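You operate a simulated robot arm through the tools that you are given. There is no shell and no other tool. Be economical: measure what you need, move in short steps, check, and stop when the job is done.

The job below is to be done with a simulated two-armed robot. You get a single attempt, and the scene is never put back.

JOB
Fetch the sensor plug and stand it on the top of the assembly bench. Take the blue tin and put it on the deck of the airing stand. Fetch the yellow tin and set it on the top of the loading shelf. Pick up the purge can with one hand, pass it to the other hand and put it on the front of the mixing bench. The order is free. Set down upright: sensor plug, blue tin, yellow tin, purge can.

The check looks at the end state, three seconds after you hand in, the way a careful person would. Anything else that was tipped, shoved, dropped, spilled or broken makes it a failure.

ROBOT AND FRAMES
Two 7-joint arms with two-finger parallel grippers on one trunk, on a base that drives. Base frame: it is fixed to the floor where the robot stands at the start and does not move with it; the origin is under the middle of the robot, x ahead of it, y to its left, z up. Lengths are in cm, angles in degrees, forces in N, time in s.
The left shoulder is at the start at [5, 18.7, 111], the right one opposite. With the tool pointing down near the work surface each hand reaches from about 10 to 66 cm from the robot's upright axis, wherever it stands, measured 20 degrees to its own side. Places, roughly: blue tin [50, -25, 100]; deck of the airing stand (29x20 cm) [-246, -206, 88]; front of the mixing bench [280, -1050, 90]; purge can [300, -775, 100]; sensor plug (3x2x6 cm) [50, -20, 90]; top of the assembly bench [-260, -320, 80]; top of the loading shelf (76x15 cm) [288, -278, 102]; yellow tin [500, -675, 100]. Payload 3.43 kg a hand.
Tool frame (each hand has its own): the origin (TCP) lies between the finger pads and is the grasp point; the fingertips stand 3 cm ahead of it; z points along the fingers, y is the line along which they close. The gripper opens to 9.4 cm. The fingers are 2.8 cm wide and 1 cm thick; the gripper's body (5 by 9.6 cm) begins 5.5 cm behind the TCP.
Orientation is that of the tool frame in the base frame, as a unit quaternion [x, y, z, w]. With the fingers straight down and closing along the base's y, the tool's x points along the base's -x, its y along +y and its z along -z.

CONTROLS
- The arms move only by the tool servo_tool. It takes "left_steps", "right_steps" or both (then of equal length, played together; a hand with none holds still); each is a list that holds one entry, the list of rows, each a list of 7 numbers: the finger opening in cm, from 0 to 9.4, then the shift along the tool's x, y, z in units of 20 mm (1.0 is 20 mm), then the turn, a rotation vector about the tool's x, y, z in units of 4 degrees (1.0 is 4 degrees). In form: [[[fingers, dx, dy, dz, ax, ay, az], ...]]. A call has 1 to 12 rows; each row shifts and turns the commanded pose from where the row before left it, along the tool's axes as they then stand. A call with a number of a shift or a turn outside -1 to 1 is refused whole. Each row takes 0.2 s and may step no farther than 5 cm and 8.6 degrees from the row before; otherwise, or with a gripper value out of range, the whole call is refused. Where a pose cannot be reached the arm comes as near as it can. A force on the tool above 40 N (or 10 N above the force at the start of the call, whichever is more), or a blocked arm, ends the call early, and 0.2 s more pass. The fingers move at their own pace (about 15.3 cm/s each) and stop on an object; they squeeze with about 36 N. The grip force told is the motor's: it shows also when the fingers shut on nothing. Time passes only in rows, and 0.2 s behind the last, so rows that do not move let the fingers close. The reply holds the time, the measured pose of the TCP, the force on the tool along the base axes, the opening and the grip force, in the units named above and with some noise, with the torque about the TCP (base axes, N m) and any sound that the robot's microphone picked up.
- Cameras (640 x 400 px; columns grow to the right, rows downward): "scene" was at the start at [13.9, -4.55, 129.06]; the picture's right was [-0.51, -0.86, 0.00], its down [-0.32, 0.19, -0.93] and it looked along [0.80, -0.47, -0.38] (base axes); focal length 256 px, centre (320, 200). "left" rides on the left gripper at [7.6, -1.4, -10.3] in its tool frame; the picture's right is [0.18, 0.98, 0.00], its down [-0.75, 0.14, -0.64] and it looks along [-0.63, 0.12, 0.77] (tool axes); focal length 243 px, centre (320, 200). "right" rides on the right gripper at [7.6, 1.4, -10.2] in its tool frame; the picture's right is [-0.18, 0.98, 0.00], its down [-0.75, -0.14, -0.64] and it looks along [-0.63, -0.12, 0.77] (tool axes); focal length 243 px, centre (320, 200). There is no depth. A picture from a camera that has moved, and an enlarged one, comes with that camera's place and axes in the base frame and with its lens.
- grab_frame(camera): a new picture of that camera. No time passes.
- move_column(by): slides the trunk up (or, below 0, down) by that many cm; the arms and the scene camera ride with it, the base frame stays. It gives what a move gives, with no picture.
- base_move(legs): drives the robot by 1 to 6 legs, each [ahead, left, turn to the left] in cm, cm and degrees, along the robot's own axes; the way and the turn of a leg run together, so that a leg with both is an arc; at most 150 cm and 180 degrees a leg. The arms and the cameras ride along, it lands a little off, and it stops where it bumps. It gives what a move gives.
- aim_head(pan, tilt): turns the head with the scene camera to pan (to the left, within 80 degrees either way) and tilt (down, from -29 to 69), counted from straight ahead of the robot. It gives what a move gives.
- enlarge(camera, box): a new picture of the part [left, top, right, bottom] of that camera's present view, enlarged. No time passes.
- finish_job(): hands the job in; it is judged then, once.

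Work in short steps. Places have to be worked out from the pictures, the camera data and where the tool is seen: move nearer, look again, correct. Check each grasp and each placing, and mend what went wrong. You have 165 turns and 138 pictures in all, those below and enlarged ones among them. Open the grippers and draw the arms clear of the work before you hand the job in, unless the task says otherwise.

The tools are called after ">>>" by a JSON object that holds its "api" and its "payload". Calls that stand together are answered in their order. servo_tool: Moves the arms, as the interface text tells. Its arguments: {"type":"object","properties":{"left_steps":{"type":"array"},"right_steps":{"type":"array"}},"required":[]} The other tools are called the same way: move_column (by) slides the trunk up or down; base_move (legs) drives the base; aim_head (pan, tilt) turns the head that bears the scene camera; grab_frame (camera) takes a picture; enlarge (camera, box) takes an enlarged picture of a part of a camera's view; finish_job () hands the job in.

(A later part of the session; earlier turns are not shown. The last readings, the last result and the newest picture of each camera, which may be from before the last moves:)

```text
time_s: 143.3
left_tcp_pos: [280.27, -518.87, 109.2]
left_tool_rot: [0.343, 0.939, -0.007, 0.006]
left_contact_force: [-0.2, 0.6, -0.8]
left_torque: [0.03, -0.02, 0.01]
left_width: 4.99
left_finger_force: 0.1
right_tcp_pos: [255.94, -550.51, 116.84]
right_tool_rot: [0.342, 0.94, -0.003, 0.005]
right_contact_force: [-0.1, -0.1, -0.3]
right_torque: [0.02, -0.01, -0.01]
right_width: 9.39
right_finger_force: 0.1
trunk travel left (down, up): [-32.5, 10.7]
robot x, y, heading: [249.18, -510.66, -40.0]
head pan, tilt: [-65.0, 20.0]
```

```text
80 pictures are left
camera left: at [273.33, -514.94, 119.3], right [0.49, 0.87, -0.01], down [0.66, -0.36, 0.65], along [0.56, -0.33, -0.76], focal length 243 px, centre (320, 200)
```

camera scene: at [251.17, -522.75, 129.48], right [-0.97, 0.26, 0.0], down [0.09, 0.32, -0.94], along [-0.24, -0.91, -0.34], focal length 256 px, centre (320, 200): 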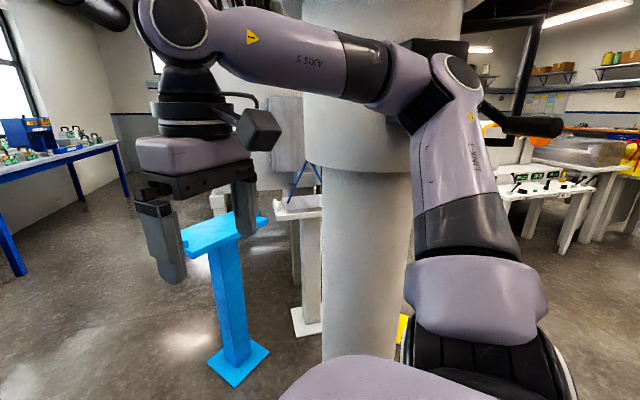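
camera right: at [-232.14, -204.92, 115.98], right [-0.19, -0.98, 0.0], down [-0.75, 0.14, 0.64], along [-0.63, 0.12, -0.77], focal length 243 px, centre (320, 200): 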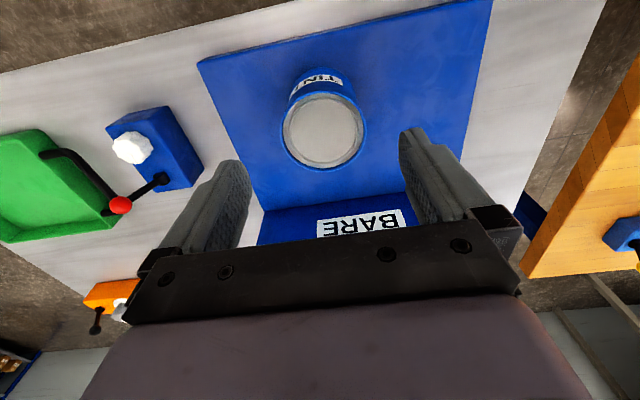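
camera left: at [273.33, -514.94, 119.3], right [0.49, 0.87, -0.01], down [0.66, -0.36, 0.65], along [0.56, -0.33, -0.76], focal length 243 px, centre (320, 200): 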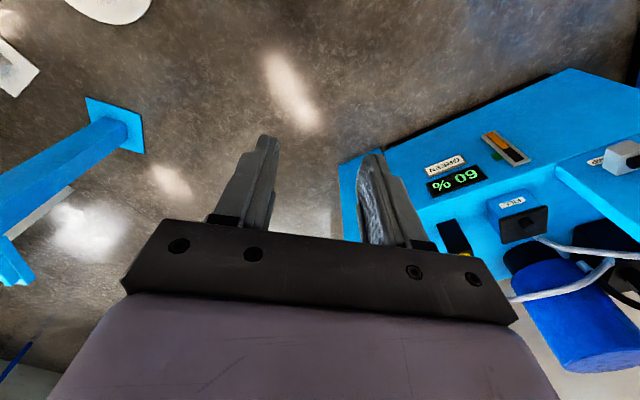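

The right elbow is close to the post, and the cyan machine corner is at about (298, -525). I'll back up, stretch both arms forward to bring the elbows in, and retry on a better-centred line.

>>> {"api": "base_move", "payload": {"legs": [[-35, 0, 0]]}}

>>> {"api": "servo_tool", "payload": {"left_steps": [[[5, -0.9, 0, -0.4, 0, 0, 0], [5, -0.9, 0, -0.4, 0, 0, 0], [5, -0.9, 0, -0.4, 0, 0, 0], [5, -0.9, 0, -0.4, 0, 0, 0], [5, -0.9, 0, -0.4, 0, 0, 0], [5, -0.9, 0, -0.4, 0, 0, 0], [5, -0.9, 0, -0.4, 0, 0, 0], [5, -0.9, 0, -0.4, 0, 0, 0], [5, -0.9, 0, -0.4, 0, 0, 0], [5, -0.9, 0, -0.4, 0, 0, 0]]], "right_steps": [[[9.4, -0.9, 0.6, 0, 0, 0, 0], [9.4, -0.9, 0.6, 0, 0, 0, 0], [9.4, -0.9, 0.6, 0, 0, 0, 0], [9.4, -0.9, 0.6, 0, 0, 0, 0], [9.4, -0.9, 0.6, 0, 0, 0, 0], [9.4, -0.9, 0.6, 0, 0, 0, 0], [9.4, -0.9, 0.6, 0, 0, 0, 0], [9.4, -0.9, 0.6, 0, 0, 0, 0], [9.4, -0.9, 0.6, 0, 0, 0, 0], [9.4, -0.9, 0.6, 0, 0, 0, 0]]]}}

>>> {"api": "grab_frame", "payload": {"camera": "scene"}}

```text
time_s: 145.6
left_tcp_pos: [253.5, -497.01, 109.09]
left_tool_rot: [0.341, 0.94, -0.005, 0.005]
left_contact_force: [-0.5, -0.8, -0.3]
left_torque: [-0.01, 0.0, 0.0]
left_width: 5.01
left_finger_force: 0.1
right_tcp_pos: [229.4, -528.57, 116.62]
right_tool_rot: [0.342, 0.94, 0.0, 0.005]
right_contact_force: [-0.1, 0.4, -0.3]
right_torque: [-0.02, -0.03, -0.03]
right_width: 9.41
right_finger_force: 0.0
trunk travel left (down, up): [-32.5, 10.7]
robot x, y, heading: [222.66, -488.05, -40.1]
head pan, tilt: [-65.0, 20.0]
```

```text
time_s: 147.8
left_tcp_pos: [267.26, -508.48, 117.14]
left_tool_rot: [0.342, 0.94, -0.004, 0.005]
left_contact_force: [-0.3, -0.5, 0.2]
left_torque: [-0.02, 0.02, 0.02]
left_width: 5.03
left_finger_force: 0.1
right_tcp_pos: [244.41, -532.24, 116.19]
right_tool_rot: [0.342, 0.94, 0.001, 0.004]
right_contact_force: [-0.8, -0.8, 0.8]
right_torque: [-0.02, 0.02, -0.03]
right_width: 9.43
right_finger_force: 0.1
right hand out of reach, approached as far as the arm can: row 7, 8, 9, 10
trunk travel left (down, up): [-32.5, 10.7]
robot x, y, heading: [222.89, -488.31, -40.1]
head pan, tilt: [-65.0, 20.0]
```

```text
79 pictures are left
camera scene: at [224.66, -501.02, 129.4], right [-0.97, 0.26, 0.0], down [0.09, 0.33, -0.94], along [-0.24, -0.91, -0.34], focal length 256 px, centre (320, 200)
```

scene: 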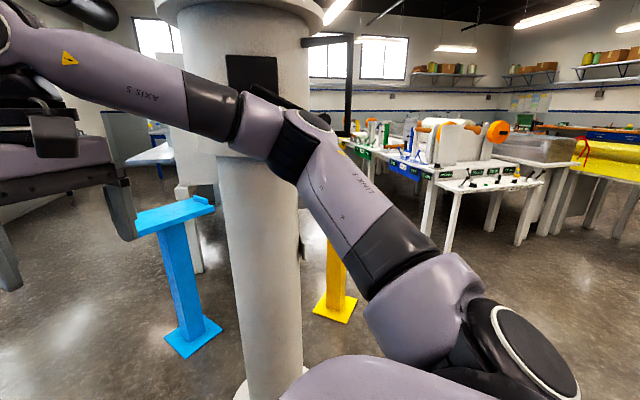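

Arm is straighter now. Strafing to the centre of the gap, turning to -48° and driving through.

>>> {"api": "base_move", "payload": {"legs": [[0, -11, 0], [0, 0, -8], [100, 0, 0]]}}

>>> {"api": "aim_head", "payload": {"pan": 0, "tilt": 15}}

>>> {"api": "grab_frame", "payload": {"camera": "scene"}}

```text
time_s: 150.5
left_tcp_pos: [259.35, -525.01, 117.67]
left_tool_rot: [0.41, 0.912, -0.011, 0.008]
left_contact_force: [0.3, -0.3, -0.2]
left_torque: [0.01, 0.01, 0.0]
left_width: 4.99
left_finger_force: 0.1
right_tcp_pos: [233.17, -544.71, 117.66]
right_tool_rot: [0.406, 0.914, -0.011, 0.018]
right_contact_force: [0.1, 0.4, 0.0]
right_torque: [0.01, -0.02, 0.01]
right_width: 9.37
right_finger_force: 0.0
trunk travel left (down, up): [-32.5, 10.7]
robot x, y, heading: [218.64, -499.59, -48.4]
head pan, tilt: [-65.0, 20.0]
stopped in leg 3: the robot was blocked; the commanded pose is now the measured one
```

```text
time_s: 151.8
left_tcp_pos: [259.34, -524.79, 117.88]
left_tool_rot: [0.408, 0.913, -0.011, 0.01]
left_contact_force: [0.4, -0.8, 0.6]
left_torque: [0.01, 0.0, -0.03]
left_width: 4.97
left_finger_force: 0.0
right_tcp_pos: [233.11, -544.84, 117.62]
right_tool_rot: [0.406, 0.914, -0.011, 0.018]
right_contact_force: [-1.0, -0.5, 0.0]
right_torque: [0.0, -0.01, 0.02]
right_width: 9.38
right_finger_force: 0.1
trunk travel left (down, up): [-32.5, 10.7]
robot x, y, heading: [218.53, -499.62, -48.2]
head pan, tilt: [0.0, 15.0]
```

```text
78 pictures are left
camera scene: at [228.02, -509.47, 130.44], right [-0.75, -0.66, 0.01], down [-0.17, 0.18, -0.97], along [0.64, -0.73, -0.24], focal length 256 px, centre (320, 200)
```

scene: 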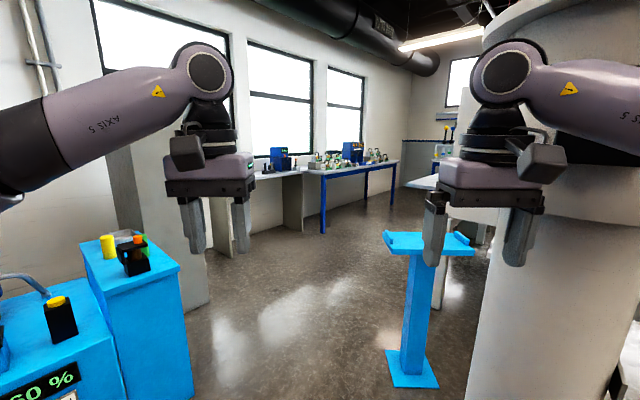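

The forearm hits the post's wide sleeve (about z 118–153). I'll back off, lower the trunk 22 cm so the elbows pass under it, and bring the right hand to the centre.

>>> {"api": "base_move", "payload": {"legs": [[-20, 0, 0]]}}

>>> {"api": "move_column", "payload": {"by": -22}}

>>> {"api": "servo_tool", "payload": {"left_steps": [[[5, 0, 0.9, 0, 0, 0, 0], [5, 0, 0.9, 0, 0, 0, 0], [5, 0, 0.9, 0, 0, 0, 0], [5, 0, 0.9, 0, 0, 0, 0], [5, 0, 0.9, 0, 0, 0, 0], [5, 0, 0.9, 0, 0, 0, 0], [5, 0, 0.9, 0, 0, 0, 0], [5, 0, 0, 0, 0, 0, 0], [5, 0, 0, 0, 0, 0, 0], [5, 0, 0, 0, 0, 0, 0]]], "right_steps": [[[9.4, 0.7, 1, 0, 0, 0, 0], [9.4, 0.7, 1, 0, 0, 0, 0], [9.4, 0.7, 1, 0, 0, 0, 0], [9.4, 0.7, 1, 0, 0, 0, 0], [9.4, 0.7, 1, 0, 0, 0, 0], [9.4, 0.5, 1, 0, 0, 0, 0], [9.4, 0.5, 1, 0, 0, 0, 0], [9.4, 0, 1, 0, 0, 0, 0], [9.4, 0, 1, 0, 0, 0, 0], [9.4, 0, 1, 0, 0, 0, 0]]]}}

>>> {"api": "aim_head", "payload": {"pan": -55, "tilt": 20}}

>>> {"api": "grab_frame", "payload": {"camera": "scene"}}

```text
time_s: 153.4
left_tcp_pos: [246.5, -511.23, 117.32]
left_tool_rot: [0.409, 0.913, -0.006, 0.005]
left_contact_force: [-1.0, 0.0, -0.2]
left_torque: [0.01, -0.05, 0.01]
left_width: 5.0
left_finger_force: 0.0
right_tcp_pos: [220.23, -531.19, 116.69]
right_tool_rot: [0.407, 0.913, -0.004, 0.01]
right_contact_force: [0.3, 0.5, 0.2]
right_torque: [-0.02, 0.01, -0.02]
right_width: 9.4
right_finger_force: 0.1
trunk travel left (down, up): [-32.5, 10.7]
robot x, y, heading: [204.96, -485.05, -48.3]
head pan, tilt: [0.0, 15.0]
```

```text
time_s: 155.8
left_tcp_pos: [246.56, -511.28, 95.28]
left_tool_rot: [0.409, 0.912, -0.006, 0.005]
left_contact_force: [-0.4, -1.2, -0.5]
left_torque: [-0.01, -0.02, -0.01]
left_width: 5.02
left_finger_force: 0.0
right_tcp_pos: [220.45, -531.32, 94.59]
right_tool_rot: [0.407, 0.914, -0.004, 0.01]
right_contact_force: [-0.1, 0.3, -0.3]
right_torque: [0.01, -0.03, -0.02]
right_width: 9.41
right_finger_force: 0.1
trunk travel left (down, up): [-10.5, 32.7]
robot x, y, heading: [205.15, -485.4, -48.6]
head pan, tilt: [0.0, 15.0]
```

```text
time_s: 158.0
left_tcp_pos: [256.12, -502.95, 95.22]
left_tool_rot: [0.409, 0.912, -0.004, 0.004]
left_contact_force: [0.0, 0.6, 1.1]
left_torque: [0.05, 0.01, -0.02]
left_width: 5.03
left_finger_force: 0.1
right_tcp_pos: [218.98, -522.24, 94.24]
right_tool_rot: [0.407, 0.914, -0.004, 0.01]
right_contact_force: [0.2, -0.2, -0.1]
right_torque: [-0.01, -0.04, 0.03]
right_width: 9.4
right_finger_force: 0.1
right hand out of reach, approached as far as the arm can: row 1, 2, 3, 4, 5, 6, 7, 8, 9, 10
trunk travel left (down, up): [-10.5, 32.7]
robot x, y, heading: [205.18, -484.68, -48.4]
head pan, tilt: [0.0, 15.0]
```

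```text
time_s: 159.2
left_tcp_pos: [256.03, -502.93, 95.19]
left_tool_rot: [0.409, 0.912, -0.005, 0.004]
left_contact_force: [-0.9, -0.7, -0.3]
left_torque: [-0.02, 0.01, 0.0]
left_width: 4.98
left_finger_force: 0.0
right_tcp_pos: [218.98, -522.34, 94.31]
right_tool_rot: [0.407, 0.913, -0.004, 0.01]
right_contact_force: [1.0, -0.1, -0.4]
right_torque: [0.02, 0.01, 0.01]
right_width: 9.41
right_finger_force: 0.0
trunk travel left (down, up): [-10.5, 32.7]
robot x, y, heading: [205.24, -484.99, -48.1]
head pan, tilt: [-55.0, 20.0]
```

```text
77 pictures are left
camera scene: at [206.93, -498.26, 107.41], right [-0.97, 0.23, 0.0], down [0.08, 0.33, -0.94], along [-0.22, -0.91, -0.34], focal length 256 px, centre (320, 200)
```

scene: 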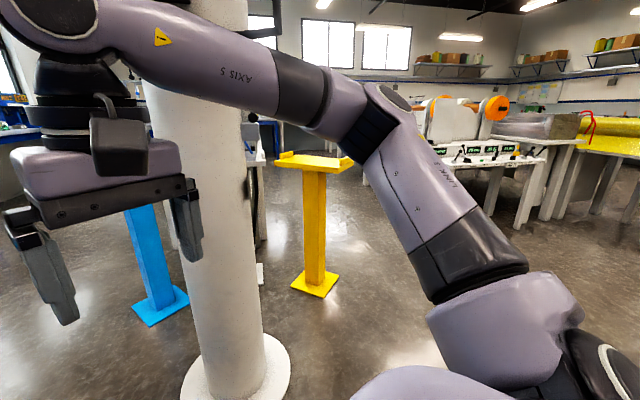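

Post centre is at about (223, -586); the path is centred. Lowering 5 cm more and driving through.

>>> {"api": "move_column", "payload": {"by": -5}}

>>> {"api": "base_move", "payload": {"legs": [[70, 0, 0]]}}

>>> {"api": "grab_frame", "payload": {"camera": "scene"}}

```text
time_s: 160.1
left_tcp_pos: [256.04, -503.02, 90.19]
left_tool_rot: [0.409, 0.912, -0.005, 0.004]
left_contact_force: [0.2, -0.3, 0.2]
left_torque: [-0.01, -0.03, -0.04]
left_width: 5.0
left_finger_force: 0.1
right_tcp_pos: [218.91, -522.34, 89.25]
right_tool_rot: [0.407, 0.913, -0.004, 0.01]
right_contact_force: [-0.6, -0.1, 0.3]
right_torque: [0.0, 0.03, -0.02]
right_width: 9.4
right_finger_force: 0.1
trunk travel left (down, up): [-5.5, 37.7]
robot x, y, heading: [205.23, -485.02, -48.2]
head pan, tilt: [-55.0, 20.0]
```

```text
time_s: 162.8
left_tcp_pos: [286.04, -536.66, 90.41]
left_tool_rot: [0.414, 0.91, -0.007, 0.006]
left_contact_force: [-0.1, -0.3, -0.2]
left_torque: [0.0, -0.01, 0.0]
left_width: 5.0
left_finger_force: 0.2
right_tcp_pos: [248.64, -555.87, 89.72]
right_tool_rot: [0.417, 0.909, -0.003, 0.011]
right_contact_force: [0.6, 0.2, 0.3]
right_torque: [-0.01, -0.03, 0.03]
right_width: 9.38
right_finger_force: 0.0
trunk travel left (down, up): [-5.5, 37.7]
robot x, y, heading: [235.67, -518.64, -49.1]
head pan, tilt: [-55.0, 20.0]
stopped in leg 1: the robot was blocked; the commanded pose is now the measured one
```

```text
76 pictures are left
camera scene: at [236.96, -531.17, 102.59], right [-0.97, 0.24, 0.0], down [0.08, 0.32, -0.94], along [-0.23, -0.92, -0.33], focal length 256 px, centre (320, 200)
```

scene: 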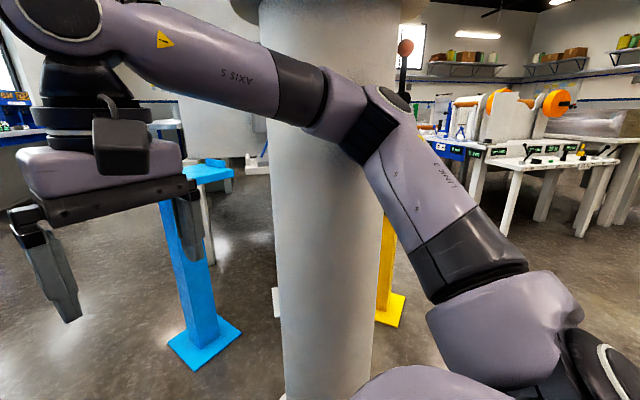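

Right elbow seems to touch the column. I'll back up and stretch both arms nearly straight ahead at shoulder height, which narrows the robot.

>>> {"api": "base_move", "payload": {"legs": [[-32, 0, 0]]}}

>>> {"api": "servo_tool", "payload": {"left_steps": [[[5, -0.3, -0.3, 0.9, 0, 0, 0], [5, -0.3, -0.3, 0.9, 0, 0, 0], [5, -0.5, -0.3, 0.9, 0, 0, 0], [5, -0.5, -0.3, 0.9, 0, 0, 0], [5, -0.6, -0.3, 0.9, 0, 0, 0], [5, -0.6, -0.3, 0.9, 0, 0, 0], [5, -0.6, -0.3, 0.9, 0, 0, 0], [5, -0.6, -0.3, 0.9, 0, 0, 0], [5, -0.6, -0.3, 0.9, 0, 0, 0], [5, -0.6, -0.3, 0.9, 0, 0, 0], [5, -0.6, -0.3, 0.9, 0, 0, 0], [5, -0.6, -0.3, 0.9, 0, 0, 0]]], "right_steps": [[[9.4, -0.3, -0.2, 0.9, 0, 0, 0], [9.4, -0.5, -0.2, 0.9, 0, 0, 0], [9.4, -0.8, -0.2, 0.9, 0, 0, 0], [9.4, -1, -0.2, 0.9, 0, 0, 0], [9.4, -1, -0.2, 0.9, 0, 0, 0], [9.4, -1, -0.2, 0.9, 0, 0, 0], [9.4, -1, -0.2, 0.9, 0, 0, 0], [9.4, -1, -0.2, 0.9, 0, 0, 0], [9.4, -1, -0.2, 0.9, 0, 0, 0], [9.4, -1, -0.2, 0.9, 0, 0, 0], [9.4, -1, -0.2, 0.9, 0, 0, 0], [9.4, -1, -0.2, 0.9, 0, 0, 0]]]}}

>>> {"api": "grab_frame", "payload": {"camera": "scene"}}

```text
time_s: 164.9
left_tcp_pos: [265.12, -513.07, 90.12]
left_tool_rot: [0.412, 0.911, -0.004, 0.003]
left_contact_force: [0.1, -0.8, 0.1]
left_torque: [0.01, 0.01, -0.02]
left_width: 4.99
left_finger_force: 0.1
right_tcp_pos: [227.83, -532.44, 89.14]
right_tool_rot: [0.414, 0.91, 0.0, 0.007]
right_contact_force: [0.1, -0.9, -0.9]
right_torque: [-0.02, 0.01, -0.01]
right_width: 9.41
right_finger_force: 0.1
trunk travel left (down, up): [-5.5, 37.7]
robot x, y, heading: [214.8, -494.74, -49.0]
head pan, tilt: [-55.0, 20.0]
```

```text
time_s: 167.5
left_tcp_pos: [268.21, -527.68, 68.63]
left_tool_rot: [0.411, 0.911, -0.004, 0.003]
left_contact_force: [0.4, 0.4, -0.1]
left_torque: [-0.01, -0.03, -0.01]
left_width: 5.02
left_finger_force: 0.1
right_tcp_pos: [231.06, -550.47, 68.54]
right_tool_rot: [0.415, 0.91, 0.0, 0.008]
right_contact_force: [0.7, -0.7, 0.6]
right_torque: [-0.01, 0.0, 0.0]
right_width: 9.41
right_finger_force: 0.2
right hand out of reach, approached as far as the arm can: row 7, 8, 9, 10, 11, 12
trunk travel left (down, up): [-5.5, 37.7]
robot x, y, heading: [214.59, -494.76, -48.9]
head pan, tilt: [-55.0, 20.0]
```

```text
75 pictures are left
camera scene: at [216.08, -507.94, 102.41], right [-0.97, 0.24, 0.0], down [0.08, 0.33, -0.94], along [-0.22, -0.91, -0.34], focal length 256 px, centre (320, 200)
```

scene: 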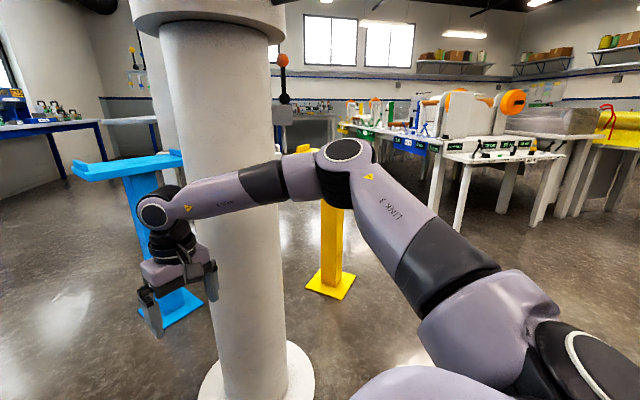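

Narrower now. Shifting 5 cm left and driving through.

>>> {"api": "base_move", "payload": {"legs": [[0, 5, 0], [75, 0, 0]]}}

>>> {"api": "grab_frame", "payload": {"camera": "scene"}}

```text
time_s: 170.5
left_tcp_pos: [297.86, -552.38, 68.72]
left_tool_rot: [0.411, 0.912, -0.01, 0.003]
left_contact_force: [0.1, -0.6, -0.1]
left_torque: [-0.02, 0.0, -0.02]
left_width: 4.99
left_finger_force: 0.2
right_tcp_pos: [261.75, -574.57, 69.55]
right_tool_rot: [0.403, 0.915, -0.011, 0.012]
right_contact_force: [0.0, -0.5, 0.2]
right_torque: [0.05, -0.01, 0.03]
right_width: 9.41
right_finger_force: 0.0
trunk travel left (down, up): [-5.5, 37.7]
robot x, y, heading: [243.79, -519.6, -48.6]
head pan, tilt: [-55.0, 20.0]
stopped in leg 2: the robot was blocked; the commanded pose is now the measured one
```

```text
74 pictures are left
camera scene: at [245.85, -532.41, 102.57], right [-0.97, 0.24, 0.0], down [0.08, 0.33, -0.94], along [-0.22, -0.92, -0.33], focal length 256 px, centre (320, 200)
```

scene: 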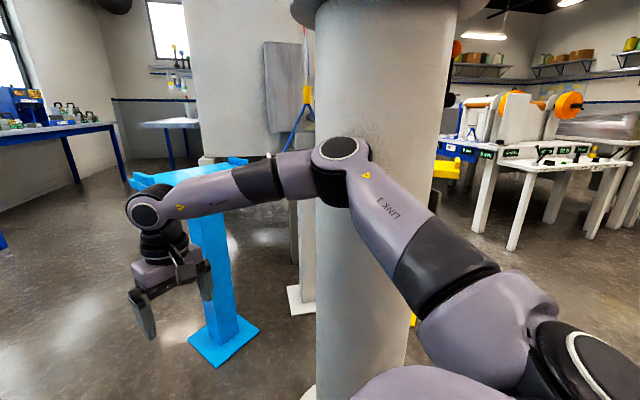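

Re-reading the views, the cyan machine's corner is actually at about (345, -543), so there is much more room on the left. Backing off, strafing left 14 cm, raising 8 cm, and driving on.

>>> {"api": "base_move", "payload": {"legs": [[-12, 0, 0], [0, 14, 0]]}}

>>> {"api": "move_column", "payload": {"by": 8}}

>>> {"api": "base_move", "payload": {"legs": [[80, 0, 0]]}}

>>> {"api": "aim_head", "payload": {"pan": 0, "tilt": 15}}

>>> {"api": "grab_frame", "payload": {"camera": "scene"}}

```text
time_s: 172.7
left_tcp_pos: [300.15, -534.57, 68.66]
left_tool_rot: [0.412, 0.911, -0.004, 0.002]
left_contact_force: [-0.1, -0.1, -0.1]
left_torque: [0.0, -0.01, 0.01]
left_width: 4.99
left_finger_force: 0.1
right_tcp_pos: [263.77, -556.96, 68.79]
right_tool_rot: [0.407, 0.913, -0.003, 0.011]
right_contact_force: [0.2, -1.0, 0.4]
right_torque: [0.04, 0.0, -0.02]
right_width: 9.41
right_finger_force: 0.1
trunk travel left (down, up): [-5.5, 37.7]
robot x, y, heading: [246.42, -501.81, -48.6]
head pan, tilt: [-55.0, 20.0]
```

```text
time_s: 173.8
left_tcp_pos: [300.03, -534.49, 76.61]
left_tool_rot: [0.412, 0.911, -0.004, 0.003]
left_contact_force: [0.4, -0.5, -0.2]
left_torque: [0.0, 0.02, 0.01]
left_width: 5.01
left_finger_force: 0.1
right_tcp_pos: [263.6, -557.06, 76.84]
right_tool_rot: [0.408, 0.913, -0.003, 0.01]
right_contact_force: [0.8, -0.1, -0.2]
right_torque: [0.02, 0.0, 0.04]
right_width: 9.41
right_finger_force: 0.1
trunk travel left (down, up): [-13.5, 29.7]
robot x, y, heading: [246.12, -501.61, -48.6]
head pan, tilt: [-55.0, 20.0]
```

```text
time_s: 178.1
left_tcp_pos: [352.44, -594.94, 76.57]
left_tool_rot: [0.415, 0.91, -0.005, 0.003]
left_contact_force: [-0.7, -1.2, -0.3]
left_torque: [0.0, 0.0, 0.0]
left_width: 5.01
left_finger_force: 0.1
right_tcp_pos: [315.92, -617.27, 76.89]
right_tool_rot: [0.411, 0.912, -0.004, 0.011]
right_contact_force: [-0.2, 0.3, -0.3]
right_torque: [0.0, 0.0, 0.0]
right_width: 9.41
right_finger_force: 0.0
trunk travel left (down, up): [-13.5, 29.7]
robot x, y, heading: [299.09, -561.62, -49.0]
head pan, tilt: [-55.0, 20.0]
```

```text
time_s: 179.4
left_tcp_pos: [352.41, -594.98, 76.73]
left_tool_rot: [0.416, 0.909, -0.003, 0.003]
left_contact_force: [0.2, -0.2, -0.6]
left_torque: [-0.01, 0.01, -0.01]
left_width: 4.99
left_finger_force: 0.1
right_tcp_pos: [315.87, -617.24, 76.81]
right_tool_rot: [0.41, 0.912, -0.004, 0.011]
right_contact_force: [0.4, -0.1, -0.2]
right_torque: [0.01, -0.02, -0.03]
right_width: 9.43
right_finger_force: 0.1
trunk travel left (down, up): [-13.5, 29.7]
robot x, y, heading: [298.48, -561.87, -48.8]
head pan, tilt: [0.0, 15.0]
```

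```text
73 pictures are left
camera scene: at [308.81, -573.04, 111.22], right [-0.76, -0.65, 0.0], down [-0.17, 0.2, -0.97], along [0.63, -0.73, -0.26], focal length 256 px, centre (320, 200)
```

scene: 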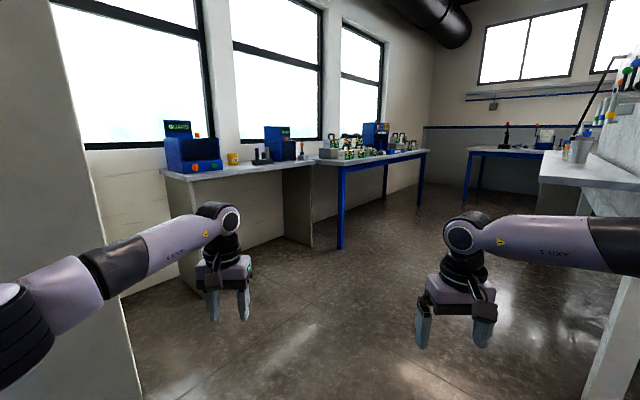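

Through the gap. The yellow tin is near (488, -678) on the bench, whose front edge is around x=455. Driving closer, raising the trunk, and turning to face +x.

>>> {"api": "base_move", "payload": {"legs": [[105, 0, 3]]}}

>>> {"api": "move_column", "payload": {"by": 19}}

>>> {"api": "servo_tool", "payload": {"left_steps": [[[5, 0.8, 0, -0.8, 0, 0, 0], [5, 0.8, 0, -0.8, 0, 0, 0], [5, 0.8, 0, -0.8, 0, 0, 0], [5, 0.8, 0, -0.8, 0, 0, 0], [5, 0.8, 0, -0.8, 0, 0, 0], [5, 0.8, 0, -0.8, 0, 0, 0], [5, 0.8, 0, -0.8, 0, 0, 0], [5, 0.8, 0, -0.8, 0, 0, 0], [5, 0.8, 0, -0.8, 0, 0, 0], [5, 0.8, 0, -0.8, 0, 0, 0], [5, 0.8, 0, -0.8, 0, 0, 0]]], "right_steps": [[[9.4, 0.8, 0, -0.8, 0, 0, 0], [9.4, 0.8, 0, -0.8, 0, 0, 0], [9.4, 0.8, 0, -0.8, 0, 0, 0], [9.4, 0.8, 0, -0.8, 0, 0, 0], [9.4, 0.8, 0, -0.8, 0, 0, 0], [9.4, 0.8, 0, -0.8, 0, 0, 0], [9.4, 0.8, 0, -0.8, 0, 0, 0], [9.4, 0.8, 0, -0.8, 0, 0, 0], [9.4, 0.8, 0, -0.8, 0, 0, 0], [9.4, 0.8, 0, -0.8, 0, 0, 0], [9.4, 0.8, 0, -0.8, 0, 0, 0]]]}}

>>> {"api": "base_move", "payload": {"legs": [[0, 0, 46]]}}

>>> {"api": "aim_head", "payload": {"pan": -10, "tilt": 20}}

>>> {"api": "grab_frame", "payload": {"camera": "scene"}}

```text
time_s: 184.8
left_tcp_pos: [424.17, -670.76, 76.69]
left_tool_rot: [0.396, 0.918, -0.004, 0.003]
left_contact_force: [0.0, 0.6, 0.0]
left_torque: [0.01, 0.01, -0.02]
left_width: 5.0
left_finger_force: 0.0
right_tcp_pos: [388.69, -694.44, 76.72]
right_tool_rot: [0.391, 0.92, -0.003, 0.01]
right_contact_force: [-0.5, 0.1, 0.5]
right_torque: [0.02, 0.0, 0.02]
right_width: 9.38
right_finger_force: 0.1
trunk travel left (down, up): [-13.5, 29.7]
robot x, y, heading: [369.34, -639.63, -46.9]
head pan, tilt: [0.0, 15.0]
```

```text
time_s: 186.9
left_tcp_pos: [424.13, -670.73, 95.69]
left_tool_rot: [0.396, 0.918, -0.004, 0.003]
left_contact_force: [0.3, 0.6, -0.6]
left_torque: [0.01, 0.01, -0.01]
left_width: 5.02
left_finger_force: 0.1
right_tcp_pos: [388.51, -694.6, 95.88]
right_tool_rot: [0.391, 0.92, -0.004, 0.01]
right_contact_force: [-0.3, 0.6, 0.2]
right_torque: [0.0, -0.01, 0.02]
right_width: 9.41
right_finger_force: 0.1
trunk travel left (down, up): [-32.5, 10.7]
robot x, y, heading: [369.5, -639.42, -46.6]
head pan, tilt: [0.0, 15.0]
```

```text
time_s: 189.3
left_tcp_pos: [412.02, -657.66, 113.08]
left_tool_rot: [0.397, 0.918, -0.005, 0.002]
left_contact_force: [-0.1, 0.3, -0.1]
left_torque: [0.01, 0.01, 0.02]
left_width: 5.02
left_finger_force: 0.1
right_tcp_pos: [376.1, -681.4, 113.08]
right_tool_rot: [0.391, 0.92, -0.004, 0.011]
right_contact_force: [-0.2, -0.2, -0.8]
right_torque: [0.0, 0.04, -0.01]
right_width: 9.42
right_finger_force: 0.1
trunk travel left (down, up): [-32.5, 10.7]
robot x, y, heading: [369.04, -639.53, -46.7]
head pan, tilt: [0.0, 15.0]
```

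```text
time_s: 191.8
left_tcp_pos: [411.99, -621.35, 113.14]
left_tool_rot: [0.005, 1.0, -0.003, 0.004]
left_contact_force: [0.0, -0.7, 0.0]
left_torque: [0.03, 0.01, 0.01]
left_width: 5.0
left_finger_force: 0.1
right_tcp_pos: [404.11, -663.74, 113.06]
right_tool_rot: [0.0, 1.0, 0.0, 0.011]
right_contact_force: [0.0, -0.5, 0.1]
right_torque: [0.02, 0.01, 0.01]
right_width: 9.39
right_finger_force: 0.0
trunk travel left (down, up): [-32.5, 10.7]
robot x, y, heading: [369.43, -639.69, -0.6]
head pan, tilt: [0.0, 15.0]
```

```text
time_s: 192.5
left_tcp_pos: [411.83, -621.38, 113.05]
left_tool_rot: [0.006, 1.0, -0.002, 0.004]
left_contact_force: [-0.3, 0.4, 0.7]
left_torque: [-0.02, 0.01, 0.02]
left_width: 5.0
left_finger_force: 0.0
right_tcp_pos: [404.07, -663.76, 113.08]
right_tool_rot: [0.0, 1.0, 0.0, 0.011]
right_contact_force: [0.3, -0.5, 0.7]
right_torque: [0.02, 0.02, -0.02]
right_width: 9.42
right_finger_force: 0.0
trunk travel left (down, up): [-32.5, 10.7]
robot x, y, heading: [369.63, -639.63, -0.7]
head pan, tilt: [-10.0, 20.0]
```

```text
72 pictures are left
camera scene: at [384.31, -641.3, 129.41], right [-0.18, -0.98, 0.0], down [-0.34, 0.06, -0.94], along [0.92, -0.17, -0.34], focal length 256 px, centre (320, 200)
```

scene: 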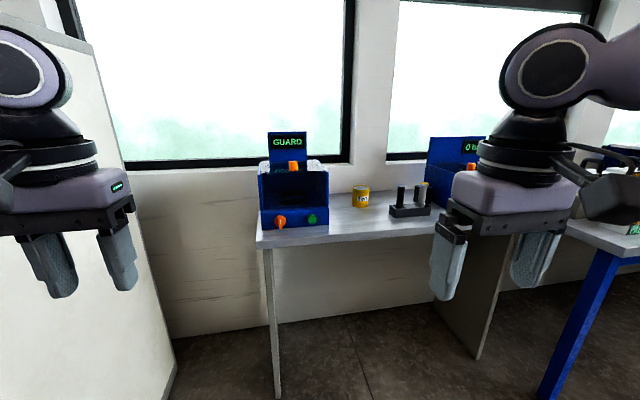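

Tin base is at about (489, -680), bench edge x≈462, with the GUARD box on the left. I'll retract the left hand, then drive to about (430, -664).

>>> {"api": "servo_tool", "payload": {"left_steps": [[[5, 0.9, 0.2, -0.4, 0, 0, 0], [5, 0.9, 0.2, -0.4, 0, 0, 0], [5, 0.9, 0.2, -0.4, 0, 0, 0], [5, 0.9, 0.2, -0.4, 0, 0, 0], [5, 0.9, 0.2, -0.4, 0, 0, 0], [5, 0.9, 0.2, -0.4, 0, 0, 0], [5, 0.9, 0.2, -0.4, 0, 0, 0], [5, 0.9, 0.2, -0.4, 0, 0, 0]]]}}

>>> {"api": "base_move", "payload": {"legs": [[30, -24, 0.7], [30, 0, 0]]}}

>>> {"api": "aim_head", "payload": {"pan": -10, "tilt": 35}}

>>> {"api": "grab_frame", "payload": {"camera": "scene"}}

>>> {"api": "grab_frame", "payload": {"camera": "right"}}

```text
time_s: 194.3
left_tcp_pos: [397.49, -618.05, 119.31]
left_tool_rot: [0.006, 1.0, -0.003, 0.005]
left_contact_force: [0.1, 0.0, -0.6]
left_torque: [-0.03, 0.01, -0.02]
left_width: 4.99
left_finger_force: 0.1
right_tcp_pos: [404.24, -663.68, 113.02]
right_tool_rot: [-0.001, 1.0, 0.0, 0.011]
right_contact_force: [0.1, 0.0, -0.4]
right_torque: [-0.03, -0.04, 0.04]
right_width: 9.41
right_finger_force: 0.1
trunk travel left (down, up): [-32.5, 10.7]
robot x, y, heading: [369.29, -639.59, -0.6]
head pan, tilt: [-10.0, 20.0]
```

```text
time_s: 198.4
left_tcp_pos: [457.15, -641.8, 119.33]
left_tool_rot: [0.001, 1.0, -0.003, 0.004]
left_contact_force: [-0.1, -0.4, 0.2]
left_torque: [0.03, -0.01, -0.01]
left_width: 5.0
left_finger_force: 0.0
right_tcp_pos: [464.17, -687.6, 113.09]
right_tool_rot: [-0.005, 1.0, 0.001, 0.011]
right_contact_force: [-0.2, -0.1, 0.5]
right_torque: [0.0, 0.01, -0.01]
right_width: 9.4
right_finger_force: 0.0
trunk travel left (down, up): [-32.5, 10.7]
robot x, y, heading: [428.93, -664.05, 0.1]
head pan, tilt: [-10.0, 20.0]
```

```text
time_s: 199.1
left_tcp_pos: [457.01, -641.93, 119.34]
left_tool_rot: [0.0, 1.0, -0.003, 0.004]
left_contact_force: [0.6, -0.8, 0.1]
left_torque: [-0.02, 0.01, 0.0]
left_width: 4.99
left_finger_force: 0.2
right_tcp_pos: [464.02, -687.63, 113.07]
right_tool_rot: [-0.004, 1.0, 0.001, 0.012]
right_contact_force: [0.4, -0.3, -0.5]
right_torque: [-0.02, 0.02, 0.0]
right_width: 9.4
right_finger_force: 0.0
trunk travel left (down, up): [-32.5, 10.7]
robot x, y, heading: [428.96, -663.91, -0.0]
head pan, tilt: [-10.0, 35.0]
```

```text
71 pictures are left
camera scene: at [443.53, -665.23, 127.03], right [-0.17, -0.98, 0.0], down [-0.56, 0.1, -0.82], along [0.81, -0.14, -0.57], focal length 256 px, centre (320, 200)
```

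scene: 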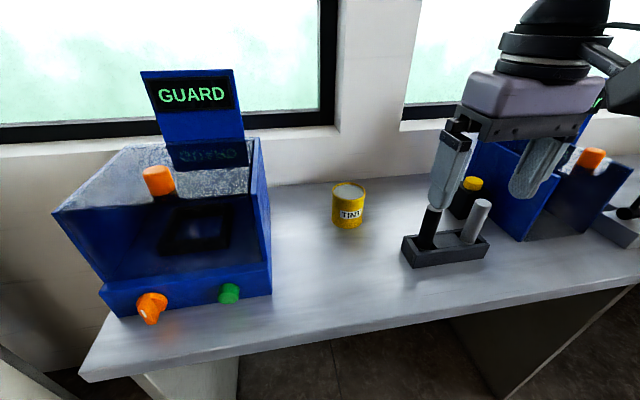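

```text
70 pictures are left
camera right: at [456.28, -686.32, 123.17], right [0.17, 0.98, 0.01], down [0.74, -0.13, 0.66], along [0.65, -0.11, -0.75], focal length 243 px, centre (320, 200)
```

right: 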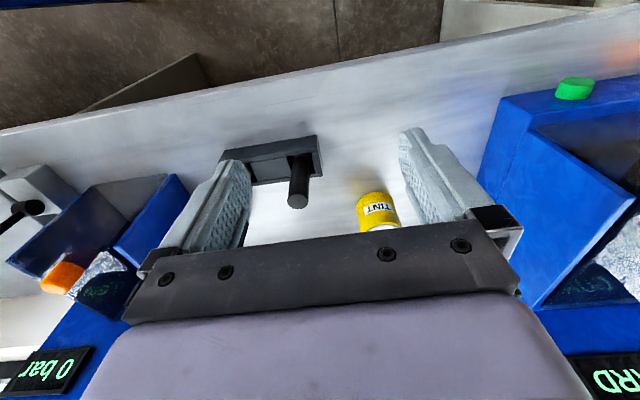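

Tin is at about (491, -680), top z≈96. Driving ahead 8 cm to bring it within reach.

>>> {"api": "base_move", "payload": {"legs": [[8, 0, 0]]}}

>>> {"api": "servo_tool", "payload": {"right_steps": [[[9.4, -0.6, 0.3, 0.8, 0, 0, 0], [9.4, -0.9, 0.4, 0.8, 0, 0, 0], [9.4, -0.9, 0.4, 0.8, 0, 0, 0], [9.4, -0.9, 0.4, 0.8, 0, 0, 0], [9.4, -0.9, 0.4, 0.8, 0, 0, 0], [9.4, -0.9, 0.4, 0.8, 0, 0, 0], [9.4, -0.9, 0.4, 0.4, 0, 0, 0], [9.4, -0.9, 0.4, 0, 0, 0, 0], [9.4, -0.9, 0.4, 0, 0, 0, 0], [9.4, -0.9, 0, 0, 0, 0, 0]]]}}

>>> {"api": "grab_frame", "payload": {"camera": "right"}}

>>> {"api": "grab_frame", "payload": {"camera": "scene"}}

```text
time_s: 200.2
left_tcp_pos: [465.26, -641.83, 119.38]
left_tool_rot: [0.001, 1.0, -0.002, 0.004]
left_contact_force: [0.7, -0.7, -0.4]
left_torque: [-0.01, 0.06, 0.0]
left_width: 5.01
left_finger_force: 0.1
right_tcp_pos: [472.15, -687.59, 113.13]
right_tool_rot: [-0.004, 1.0, 0.0, 0.01]
right_contact_force: [-0.1, 0.5, -0.2]
right_torque: [-0.01, 0.03, -0.01]
right_width: 9.38
right_finger_force: 0.1
trunk travel left (down, up): [-32.5, 10.7]
robot x, y, heading: [437.21, -663.8, -0.2]
head pan, tilt: [-10.0, 35.0]
```

```text
time_s: 202.4
left_tcp_pos: [465.16, -641.95, 119.36]
left_tool_rot: [0.0, 1.0, -0.003, 0.005]
left_contact_force: [-0.2, 0.0, -0.5]
left_torque: [0.03, 0.01, 0.02]
left_width: 5.0
left_finger_force: 0.0
right_tcp_pos: [486.62, -683.14, 102.99]
right_tool_rot: [-0.005, 1.0, 0.001, 0.012]
right_contact_force: [-0.2, 0.2, 0.1]
right_torque: [0.0, -0.01, -0.01]
right_width: 9.39
right_finger_force: 0.0
right hand out of reach, approached as far as the arm can: row 8, 9, 10
trunk travel left (down, up): [-32.5, 10.7]
robot x, y, heading: [436.84, -664.08, -0.1]
head pan, tilt: [-10.0, 35.0]
```

```text
69 pictures are left
camera right: at [478.81, -681.88, 113.04], right [0.17, 0.98, 0.01], down [0.74, -0.14, 0.66], along [0.65, -0.11, -0.75], focal length 243 px, centre (320, 200)
```

right: 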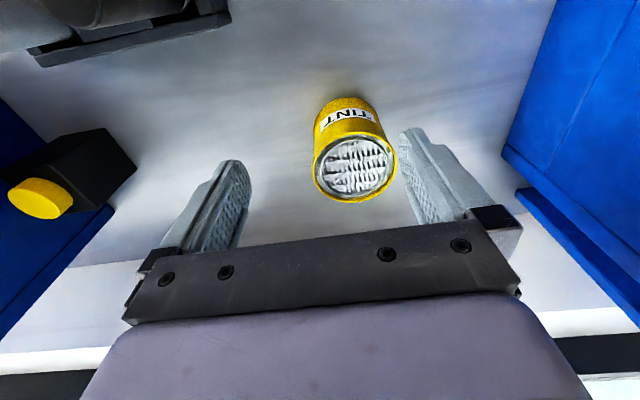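

```text
68 pictures are left
camera scene: at [451.55, -665.25, 127.02], right [-0.17, -0.98, 0.0], down [-0.56, 0.1, -0.82], along [0.81, -0.14, -0.57], focal length 256 px, centre (320, 200)
```

scene: 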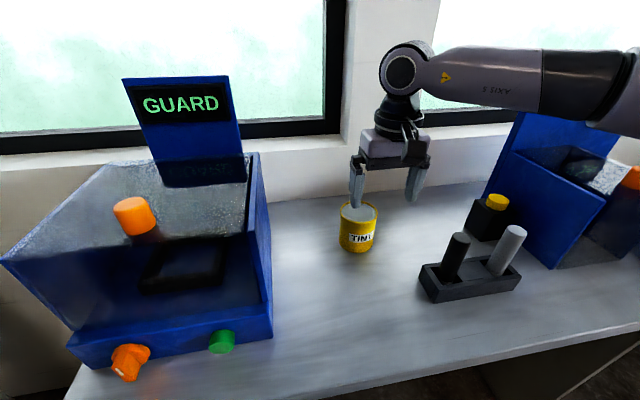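

The arm is about 4 cm short, so I'll tilt the fingers forward 16° about the closing axis to gain reach.

>>> {"api": "servo_tool", "payload": {"right_steps": [[[9.4, 0, 0, 0, 0, -1, 0], [9.4, 0, 0, 0, 0, -1, 0], [9.4, 0, 0, 0, 0, -1, 0], [9.4, 0, 0, 0, 0, -1, 0], [9.4, 0, 0, 0, 0, 0, 0]]]}}

>>> {"api": "grab_frame", "payload": {"camera": "right"}}

```text
time_s: 203.6
left_tcp_pos: [465.09, -641.96, 119.33]
left_tool_rot: [0.002, 1.0, -0.003, 0.005]
left_contact_force: [-0.1, 0.5, 0.7]
left_torque: [0.01, 0.02, 0.03]
left_width: 5.0
left_finger_force: 0.1
right_tcp_pos: [486.59, -683.08, 102.91]
right_tool_rot: [-0.005, 0.989, 0.001, 0.15]
right_contact_force: [-0.6, -0.5, -0.7]
right_torque: [0.0, -0.04, 0.01]
right_width: 9.43
right_finger_force: 0.1
trunk travel left (down, up): [-32.5, 10.7]
robot x, y, heading: [436.83, -663.79, -0.2]
head pan, tilt: [-10.0, 35.0]
```

```text
67 pictures are left
camera right: at [476.34, -681.9, 110.45], right [0.17, 0.98, 0.06], down [0.53, -0.14, 0.84], along [0.83, -0.11, -0.54], focal length 243 px, centre (320, 200)
```

right: 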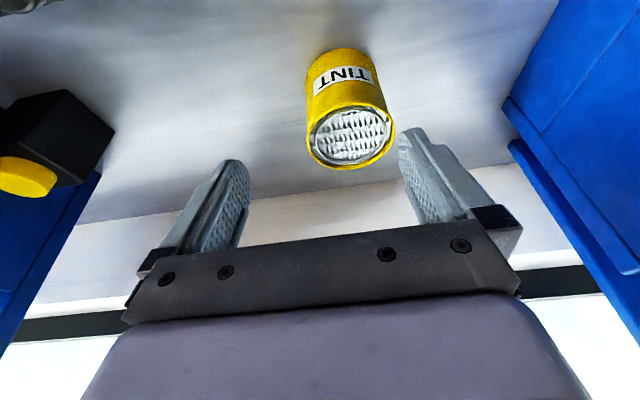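

Tilt achieved. Now moving forward 4 cm and left 2.3 cm at this height.

>>> {"api": "servo_tool", "payload": {"right_steps": [[[9.4, -0.64, 0.38, 0.2, 0, 0, 0], [9.4, -0.64, 0.38, 0.2, 0, 0, 0], [9.4, -0.64, 0.38, 0.2, 0, 0, 0], [9.4, 0, 0, 0, 0, 0, 0]]]}}

>>> {"api": "grab_frame", "payload": {"camera": "right"}}

```text
time_s: 204.6
left_tcp_pos: [465.28, -641.93, 119.23]
left_tool_rot: [0.001, 1.0, -0.002, 0.005]
left_contact_force: [0.4, -0.3, 0.1]
left_torque: [-0.01, -0.02, -0.01]
left_width: 5.03
left_finger_force: 0.0
right_tcp_pos: [490.09, -681.38, 102.93]
right_tool_rot: [-0.005, 0.989, 0.002, 0.15]
right_contact_force: [0.3, 0.2, 0.1]
right_torque: [0.0, 0.02, -0.04]
right_width: 9.4
right_finger_force: 0.0
right hand out of reach, approached as far as the arm can: row 3
trunk travel left (down, up): [-32.5, 10.7]
robot x, y, heading: [436.92, -664.11, -0.2]
head pan, tilt: [-10.0, 35.0]
```

```text
66 pictures are left
camera right: at [479.82, -680.23, 110.46], right [0.17, 0.98, 0.06], down [0.53, -0.14, 0.84], along [0.83, -0.11, -0.54], focal length 243 px, centre (320, 200)
```

right: 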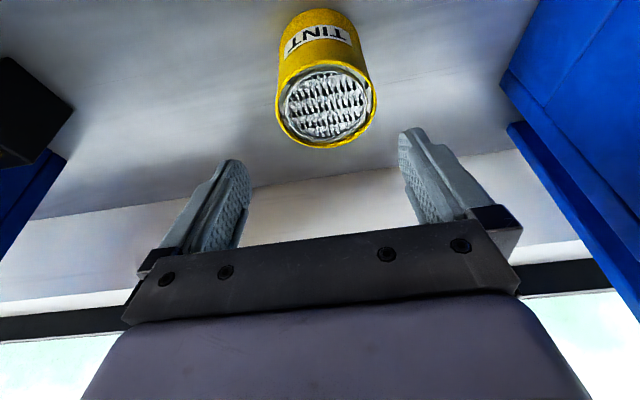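

Aligned within 1 cm. Descending vertically (in tilted axes) and closing.

>>> {"api": "servo_tool", "payload": {"right_steps": [[[9.4, -0.1, 0.33, 0, 0, 0, 0], [9.4, 0.27, 0, 0.86, 0, 0, 0], [9.4, 0.27, 0, 0.86, 0, 0, 0], [9.4, 0.27, 0, 0.86, 0, 0, 0], [9.4, 0.27, 0, 0.86, 0, 0, 0], [9.4, 0.27, 0, 0.86, 0, 0, 0], [9.4, 0.27, 0, 0.86, 0, 0, 0], [9.4, 0, 0, 0, 0, 0, 0]]]}}

>>> {"api": "grab_frame", "payload": {"camera": "right"}}

```text
time_s: 206.4
left_tcp_pos: [465.0, -641.84, 119.28]
left_tool_rot: [0.0, 1.0, -0.002, 0.006]
left_contact_force: [0.0, -0.1, -0.7]
left_torque: [-0.03, 0.01, -0.01]
left_width: 4.99
left_finger_force: 0.0
right_tcp_pos: [488.94, -682.8, 92.57]
right_tool_rot: [-0.005, 0.989, 0.001, 0.15]
right_contact_force: [0.5, 1.0, -0.2]
right_torque: [-0.01, -0.03, 0.01]
right_width: 9.42
right_finger_force: 0.1
right hand out of reach, approached as far as the arm can: row 1, 4, 5, 6, 7
trunk travel left (down, up): [-32.5, 10.7]
robot x, y, heading: [436.96, -664.1, -0.1]
head pan, tilt: [-10.0, 35.0]
```

```text
65 pictures are left
camera right: at [478.69, -681.54, 100.1], right [0.17, 0.98, 0.06], down [0.53, -0.14, 0.84], along [0.83, -0.11, -0.54], focal length 243 px, centre (320, 200)
```

right: 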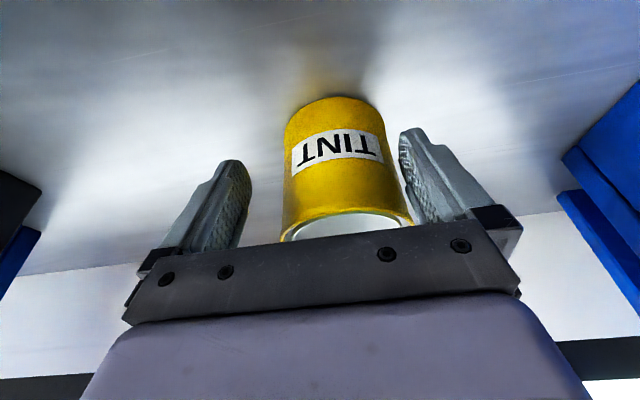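

The tin is between the fingers but the TCP sits about 1.6 cm short in x and 1 cm off in y. Nudging the base to centre before closing.

>>> {"api": "base_move", "payload": {"legs": [[1.8, 0.9, 0]]}}

>>> {"api": "grab_frame", "payload": {"camera": "right"}}

```text
time_s: 207.2
left_tcp_pos: [466.94, -640.95, 119.33]
left_tool_rot: [0.001, 1.0, -0.003, 0.005]
left_contact_force: [-0.2, 0.7, 0.4]
left_torque: [0.01, 0.02, -0.02]
left_width: 5.0
left_finger_force: 0.2
right_tcp_pos: [490.74, -681.75, 92.66]
right_tool_rot: [-0.005, 0.989, 0.001, 0.151]
right_contact_force: [0.6, -0.2, 0.0]
right_torque: [-0.01, -0.01, 0.03]
right_width: 9.37
right_finger_force: 0.0
trunk travel left (down, up): [-32.5, 10.7]
robot x, y, heading: [438.59, -662.78, -0.1]
head pan, tilt: [-10.0, 35.0]
```

```text
64 pictures are left
camera right: at [480.52, -680.62, 100.14], right [0.17, 0.98, 0.06], down [0.53, -0.14, 0.84], along [0.83, -0.11, -0.54], focal length 243 px, centre (320, 200)
```

right: 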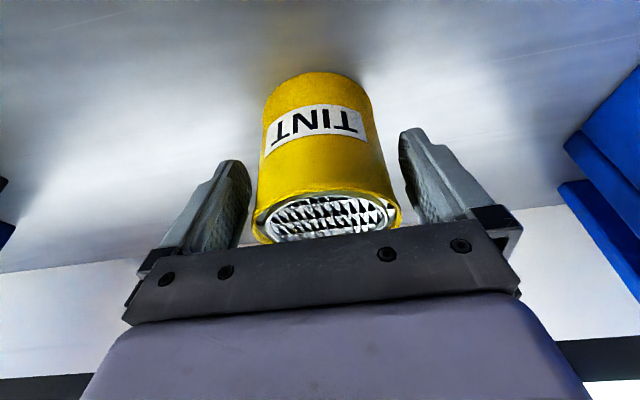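

Well centred. Closing the fingers and lifting.

>>> {"api": "servo_tool", "payload": {"right_steps": [[[5, 0, 0, 0, 0, 0, 0], [5, 0, 0, 0, 0, 0, 0], [5, 0, 0, 0, 0, 0, 0], [5, -0.1, 0, -0.5, 0, 0, 0], [5, -0.2, 0, -0.8, 0, 0, 0], [5, -0.1, 0, -0.9, 0, 0, 0], [5, 0, 0, -0.9, 0, 0, 0], [5, 0.2, 0, -0.9, 0, 0, 0], [5, 0.5, 0, -0.9, 0, 0, 0], [5, 0.7, 0, -0.9, 0, 0, 0], [5, 0.7, 0, -0.9, 0, 0, 0]]]}}

>>> {"api": "grab_frame", "payload": {"camera": "right"}}

>>> {"api": "grab_frame", "payload": {"camera": "scene"}}

```text
time_s: 209.6
left_tcp_pos: [466.74, -641.15, 119.33]
left_tool_rot: [0.001, 1.0, -0.003, 0.005]
left_contact_force: [0.8, -0.4, 1.3]
left_torque: [0.0, -0.01, 0.0]
left_width: 5.0
left_finger_force: 0.1
right_tcp_pos: [483.43, -681.98, 104.49]
right_tool_rot: [-0.004, 0.989, 0.001, 0.15]
right_contact_force: [-0.1, 0.0, -3.5]
right_torque: [0.01, 0.02, 0.01]
right_width: 8.14
right_finger_force: 36.1
trunk travel left (down, up): [-32.5, 10.7]
robot x, y, heading: [438.97, -662.87, -0.0]
head pan, tilt: [-10.0, 35.0]
```

```text
63 pictures are left
camera right: at [473.23, -680.74, 112.01], right [0.17, 0.98, 0.06], down [0.53, -0.14, 0.84], along [0.83, -0.11, -0.54], focal length 243 px, centre (320, 200)
```

right: 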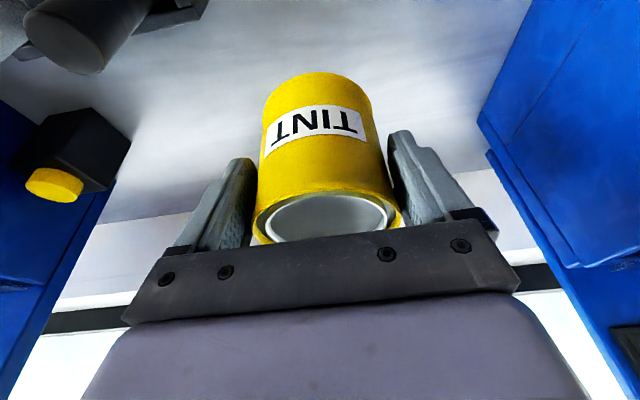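

```text
62 pictures are left
camera scene: at [453.29, -664.36, 127.02], right [-0.17, -0.98, 0.0], down [-0.56, 0.1, -0.82], along [0.81, -0.14, -0.57], focal length 256 px, centre (320, 200)
```

scene: 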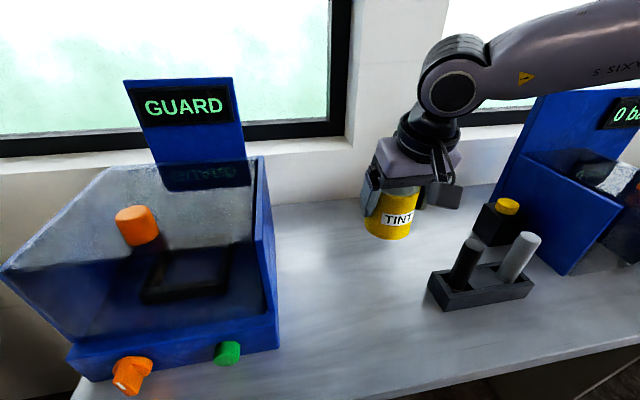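

Tin held (3.5 N). Raising it and retracting, then backing the base out.

>>> {"api": "servo_tool", "payload": {"right_steps": [[[5, -0.3, 0, -0.9, 0, 0, 0], [5, -0.2, 0, -0.9, 0, 0, 0], [5, 0, 0, -0.9, 0, 0, 0], [5, 0.3, 0, -0.9, 0, 1, 0], [5, 0.5, 0, -0.9, 0, 1, 0], [5, 0.8, 0, -0.6, 0, 1, 0], [5, 1, 0, -0.3, 0, 1, 0], [5, 1, 0, 0, 0, 0, 0], [5, 0.5, 0, 0, 0, 0, 0]]]}}

>>> {"api": "base_move", "payload": {"legs": [[-55, 0, 0], [0, 0, 131]]}}

>>> {"api": "aim_head", "payload": {"pan": 0, "tilt": 15}}

>>> {"api": "grab_frame", "payload": {"camera": "scene"}}

```text
time_s: 211.6
left_tcp_pos: [466.93, -640.99, 119.41]
left_tool_rot: [0.0, 1.0, -0.003, 0.006]
left_contact_force: [1.0, 0.9, -0.3]
left_torque: [-0.04, 0.03, 0.0]
left_width: 5.0
left_finger_force: 0.1
right_tcp_pos: [473.62, -682.03, 114.22]
right_tool_rot: [-0.004, 1.0, 0.001, 0.012]
right_contact_force: [0.4, -0.2, -3.2]
right_torque: [-0.01, 0.05, -0.01]
right_width: 8.07
right_finger_force: 35.8
trunk travel left (down, up): [-32.5, 10.7]
robot x, y, heading: [438.62, -663.19, -0.1]
head pan, tilt: [-10.0, 35.0]
```

```text
time_s: 220.2
left_tcp_pos: [348.17, -655.93, 119.36]
left_tool_rot: [0.909, -0.416, -0.004, -0.005]
left_contact_force: [-0.1, -1.2, 0.7]
left_torque: [-0.01, -0.03, 0.01]
left_width: 5.01
left_finger_force: 0.0
right_tcp_pos: [374.69, -623.86, 114.25]
right_tool_rot: [0.912, -0.41, -0.01, -0.003]
right_contact_force: [0.6, -0.2, -3.0]
right_torque: [-0.05, -0.04, 0.02]
right_width: 8.08
right_finger_force: 36.4
trunk travel left (down, up): [-32.5, 10.7]
robot x, y, heading: [383.28, -662.41, 131.0]
head pan, tilt: [-10.0, 35.0]
```

```text
time_s: 221.0
left_tcp_pos: [347.98, -655.99, 119.26]
left_tool_rot: [0.909, -0.416, -0.004, -0.005]
left_contact_force: [0.3, -0.1, -0.2]
left_torque: [0.0, 0.01, 0.01]
left_width: 4.96
left_finger_force: 0.0
right_tcp_pos: [374.7, -623.88, 114.29]
right_tool_rot: [0.912, -0.41, -0.011, -0.004]
right_contact_force: [1.0, -0.3, -2.7]
right_torque: [-0.05, 0.0, 0.04]
right_width: 8.02
right_finger_force: 36.0
trunk travel left (down, up): [-32.5, 10.7]
robot x, y, heading: [383.19, -662.66, 131.0]
head pan, tilt: [0.0, 15.0]
```

```text
61 pictures are left
camera scene: at [373.18, -651.13, 130.21], right [0.76, 0.65, 0.0], down [0.17, -0.2, -0.97], along [-0.63, 0.73, -0.26], focal length 256 px, centre (320, 200)
```

scene: 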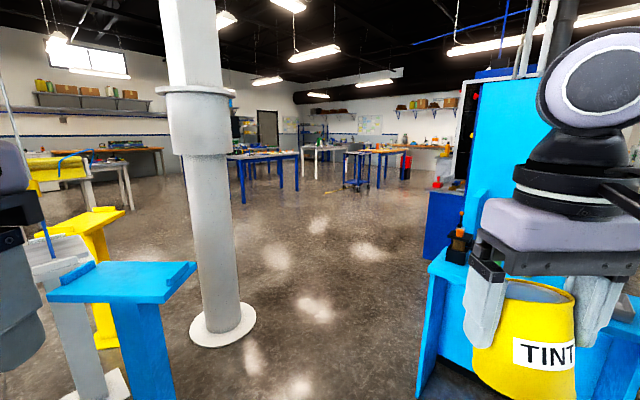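

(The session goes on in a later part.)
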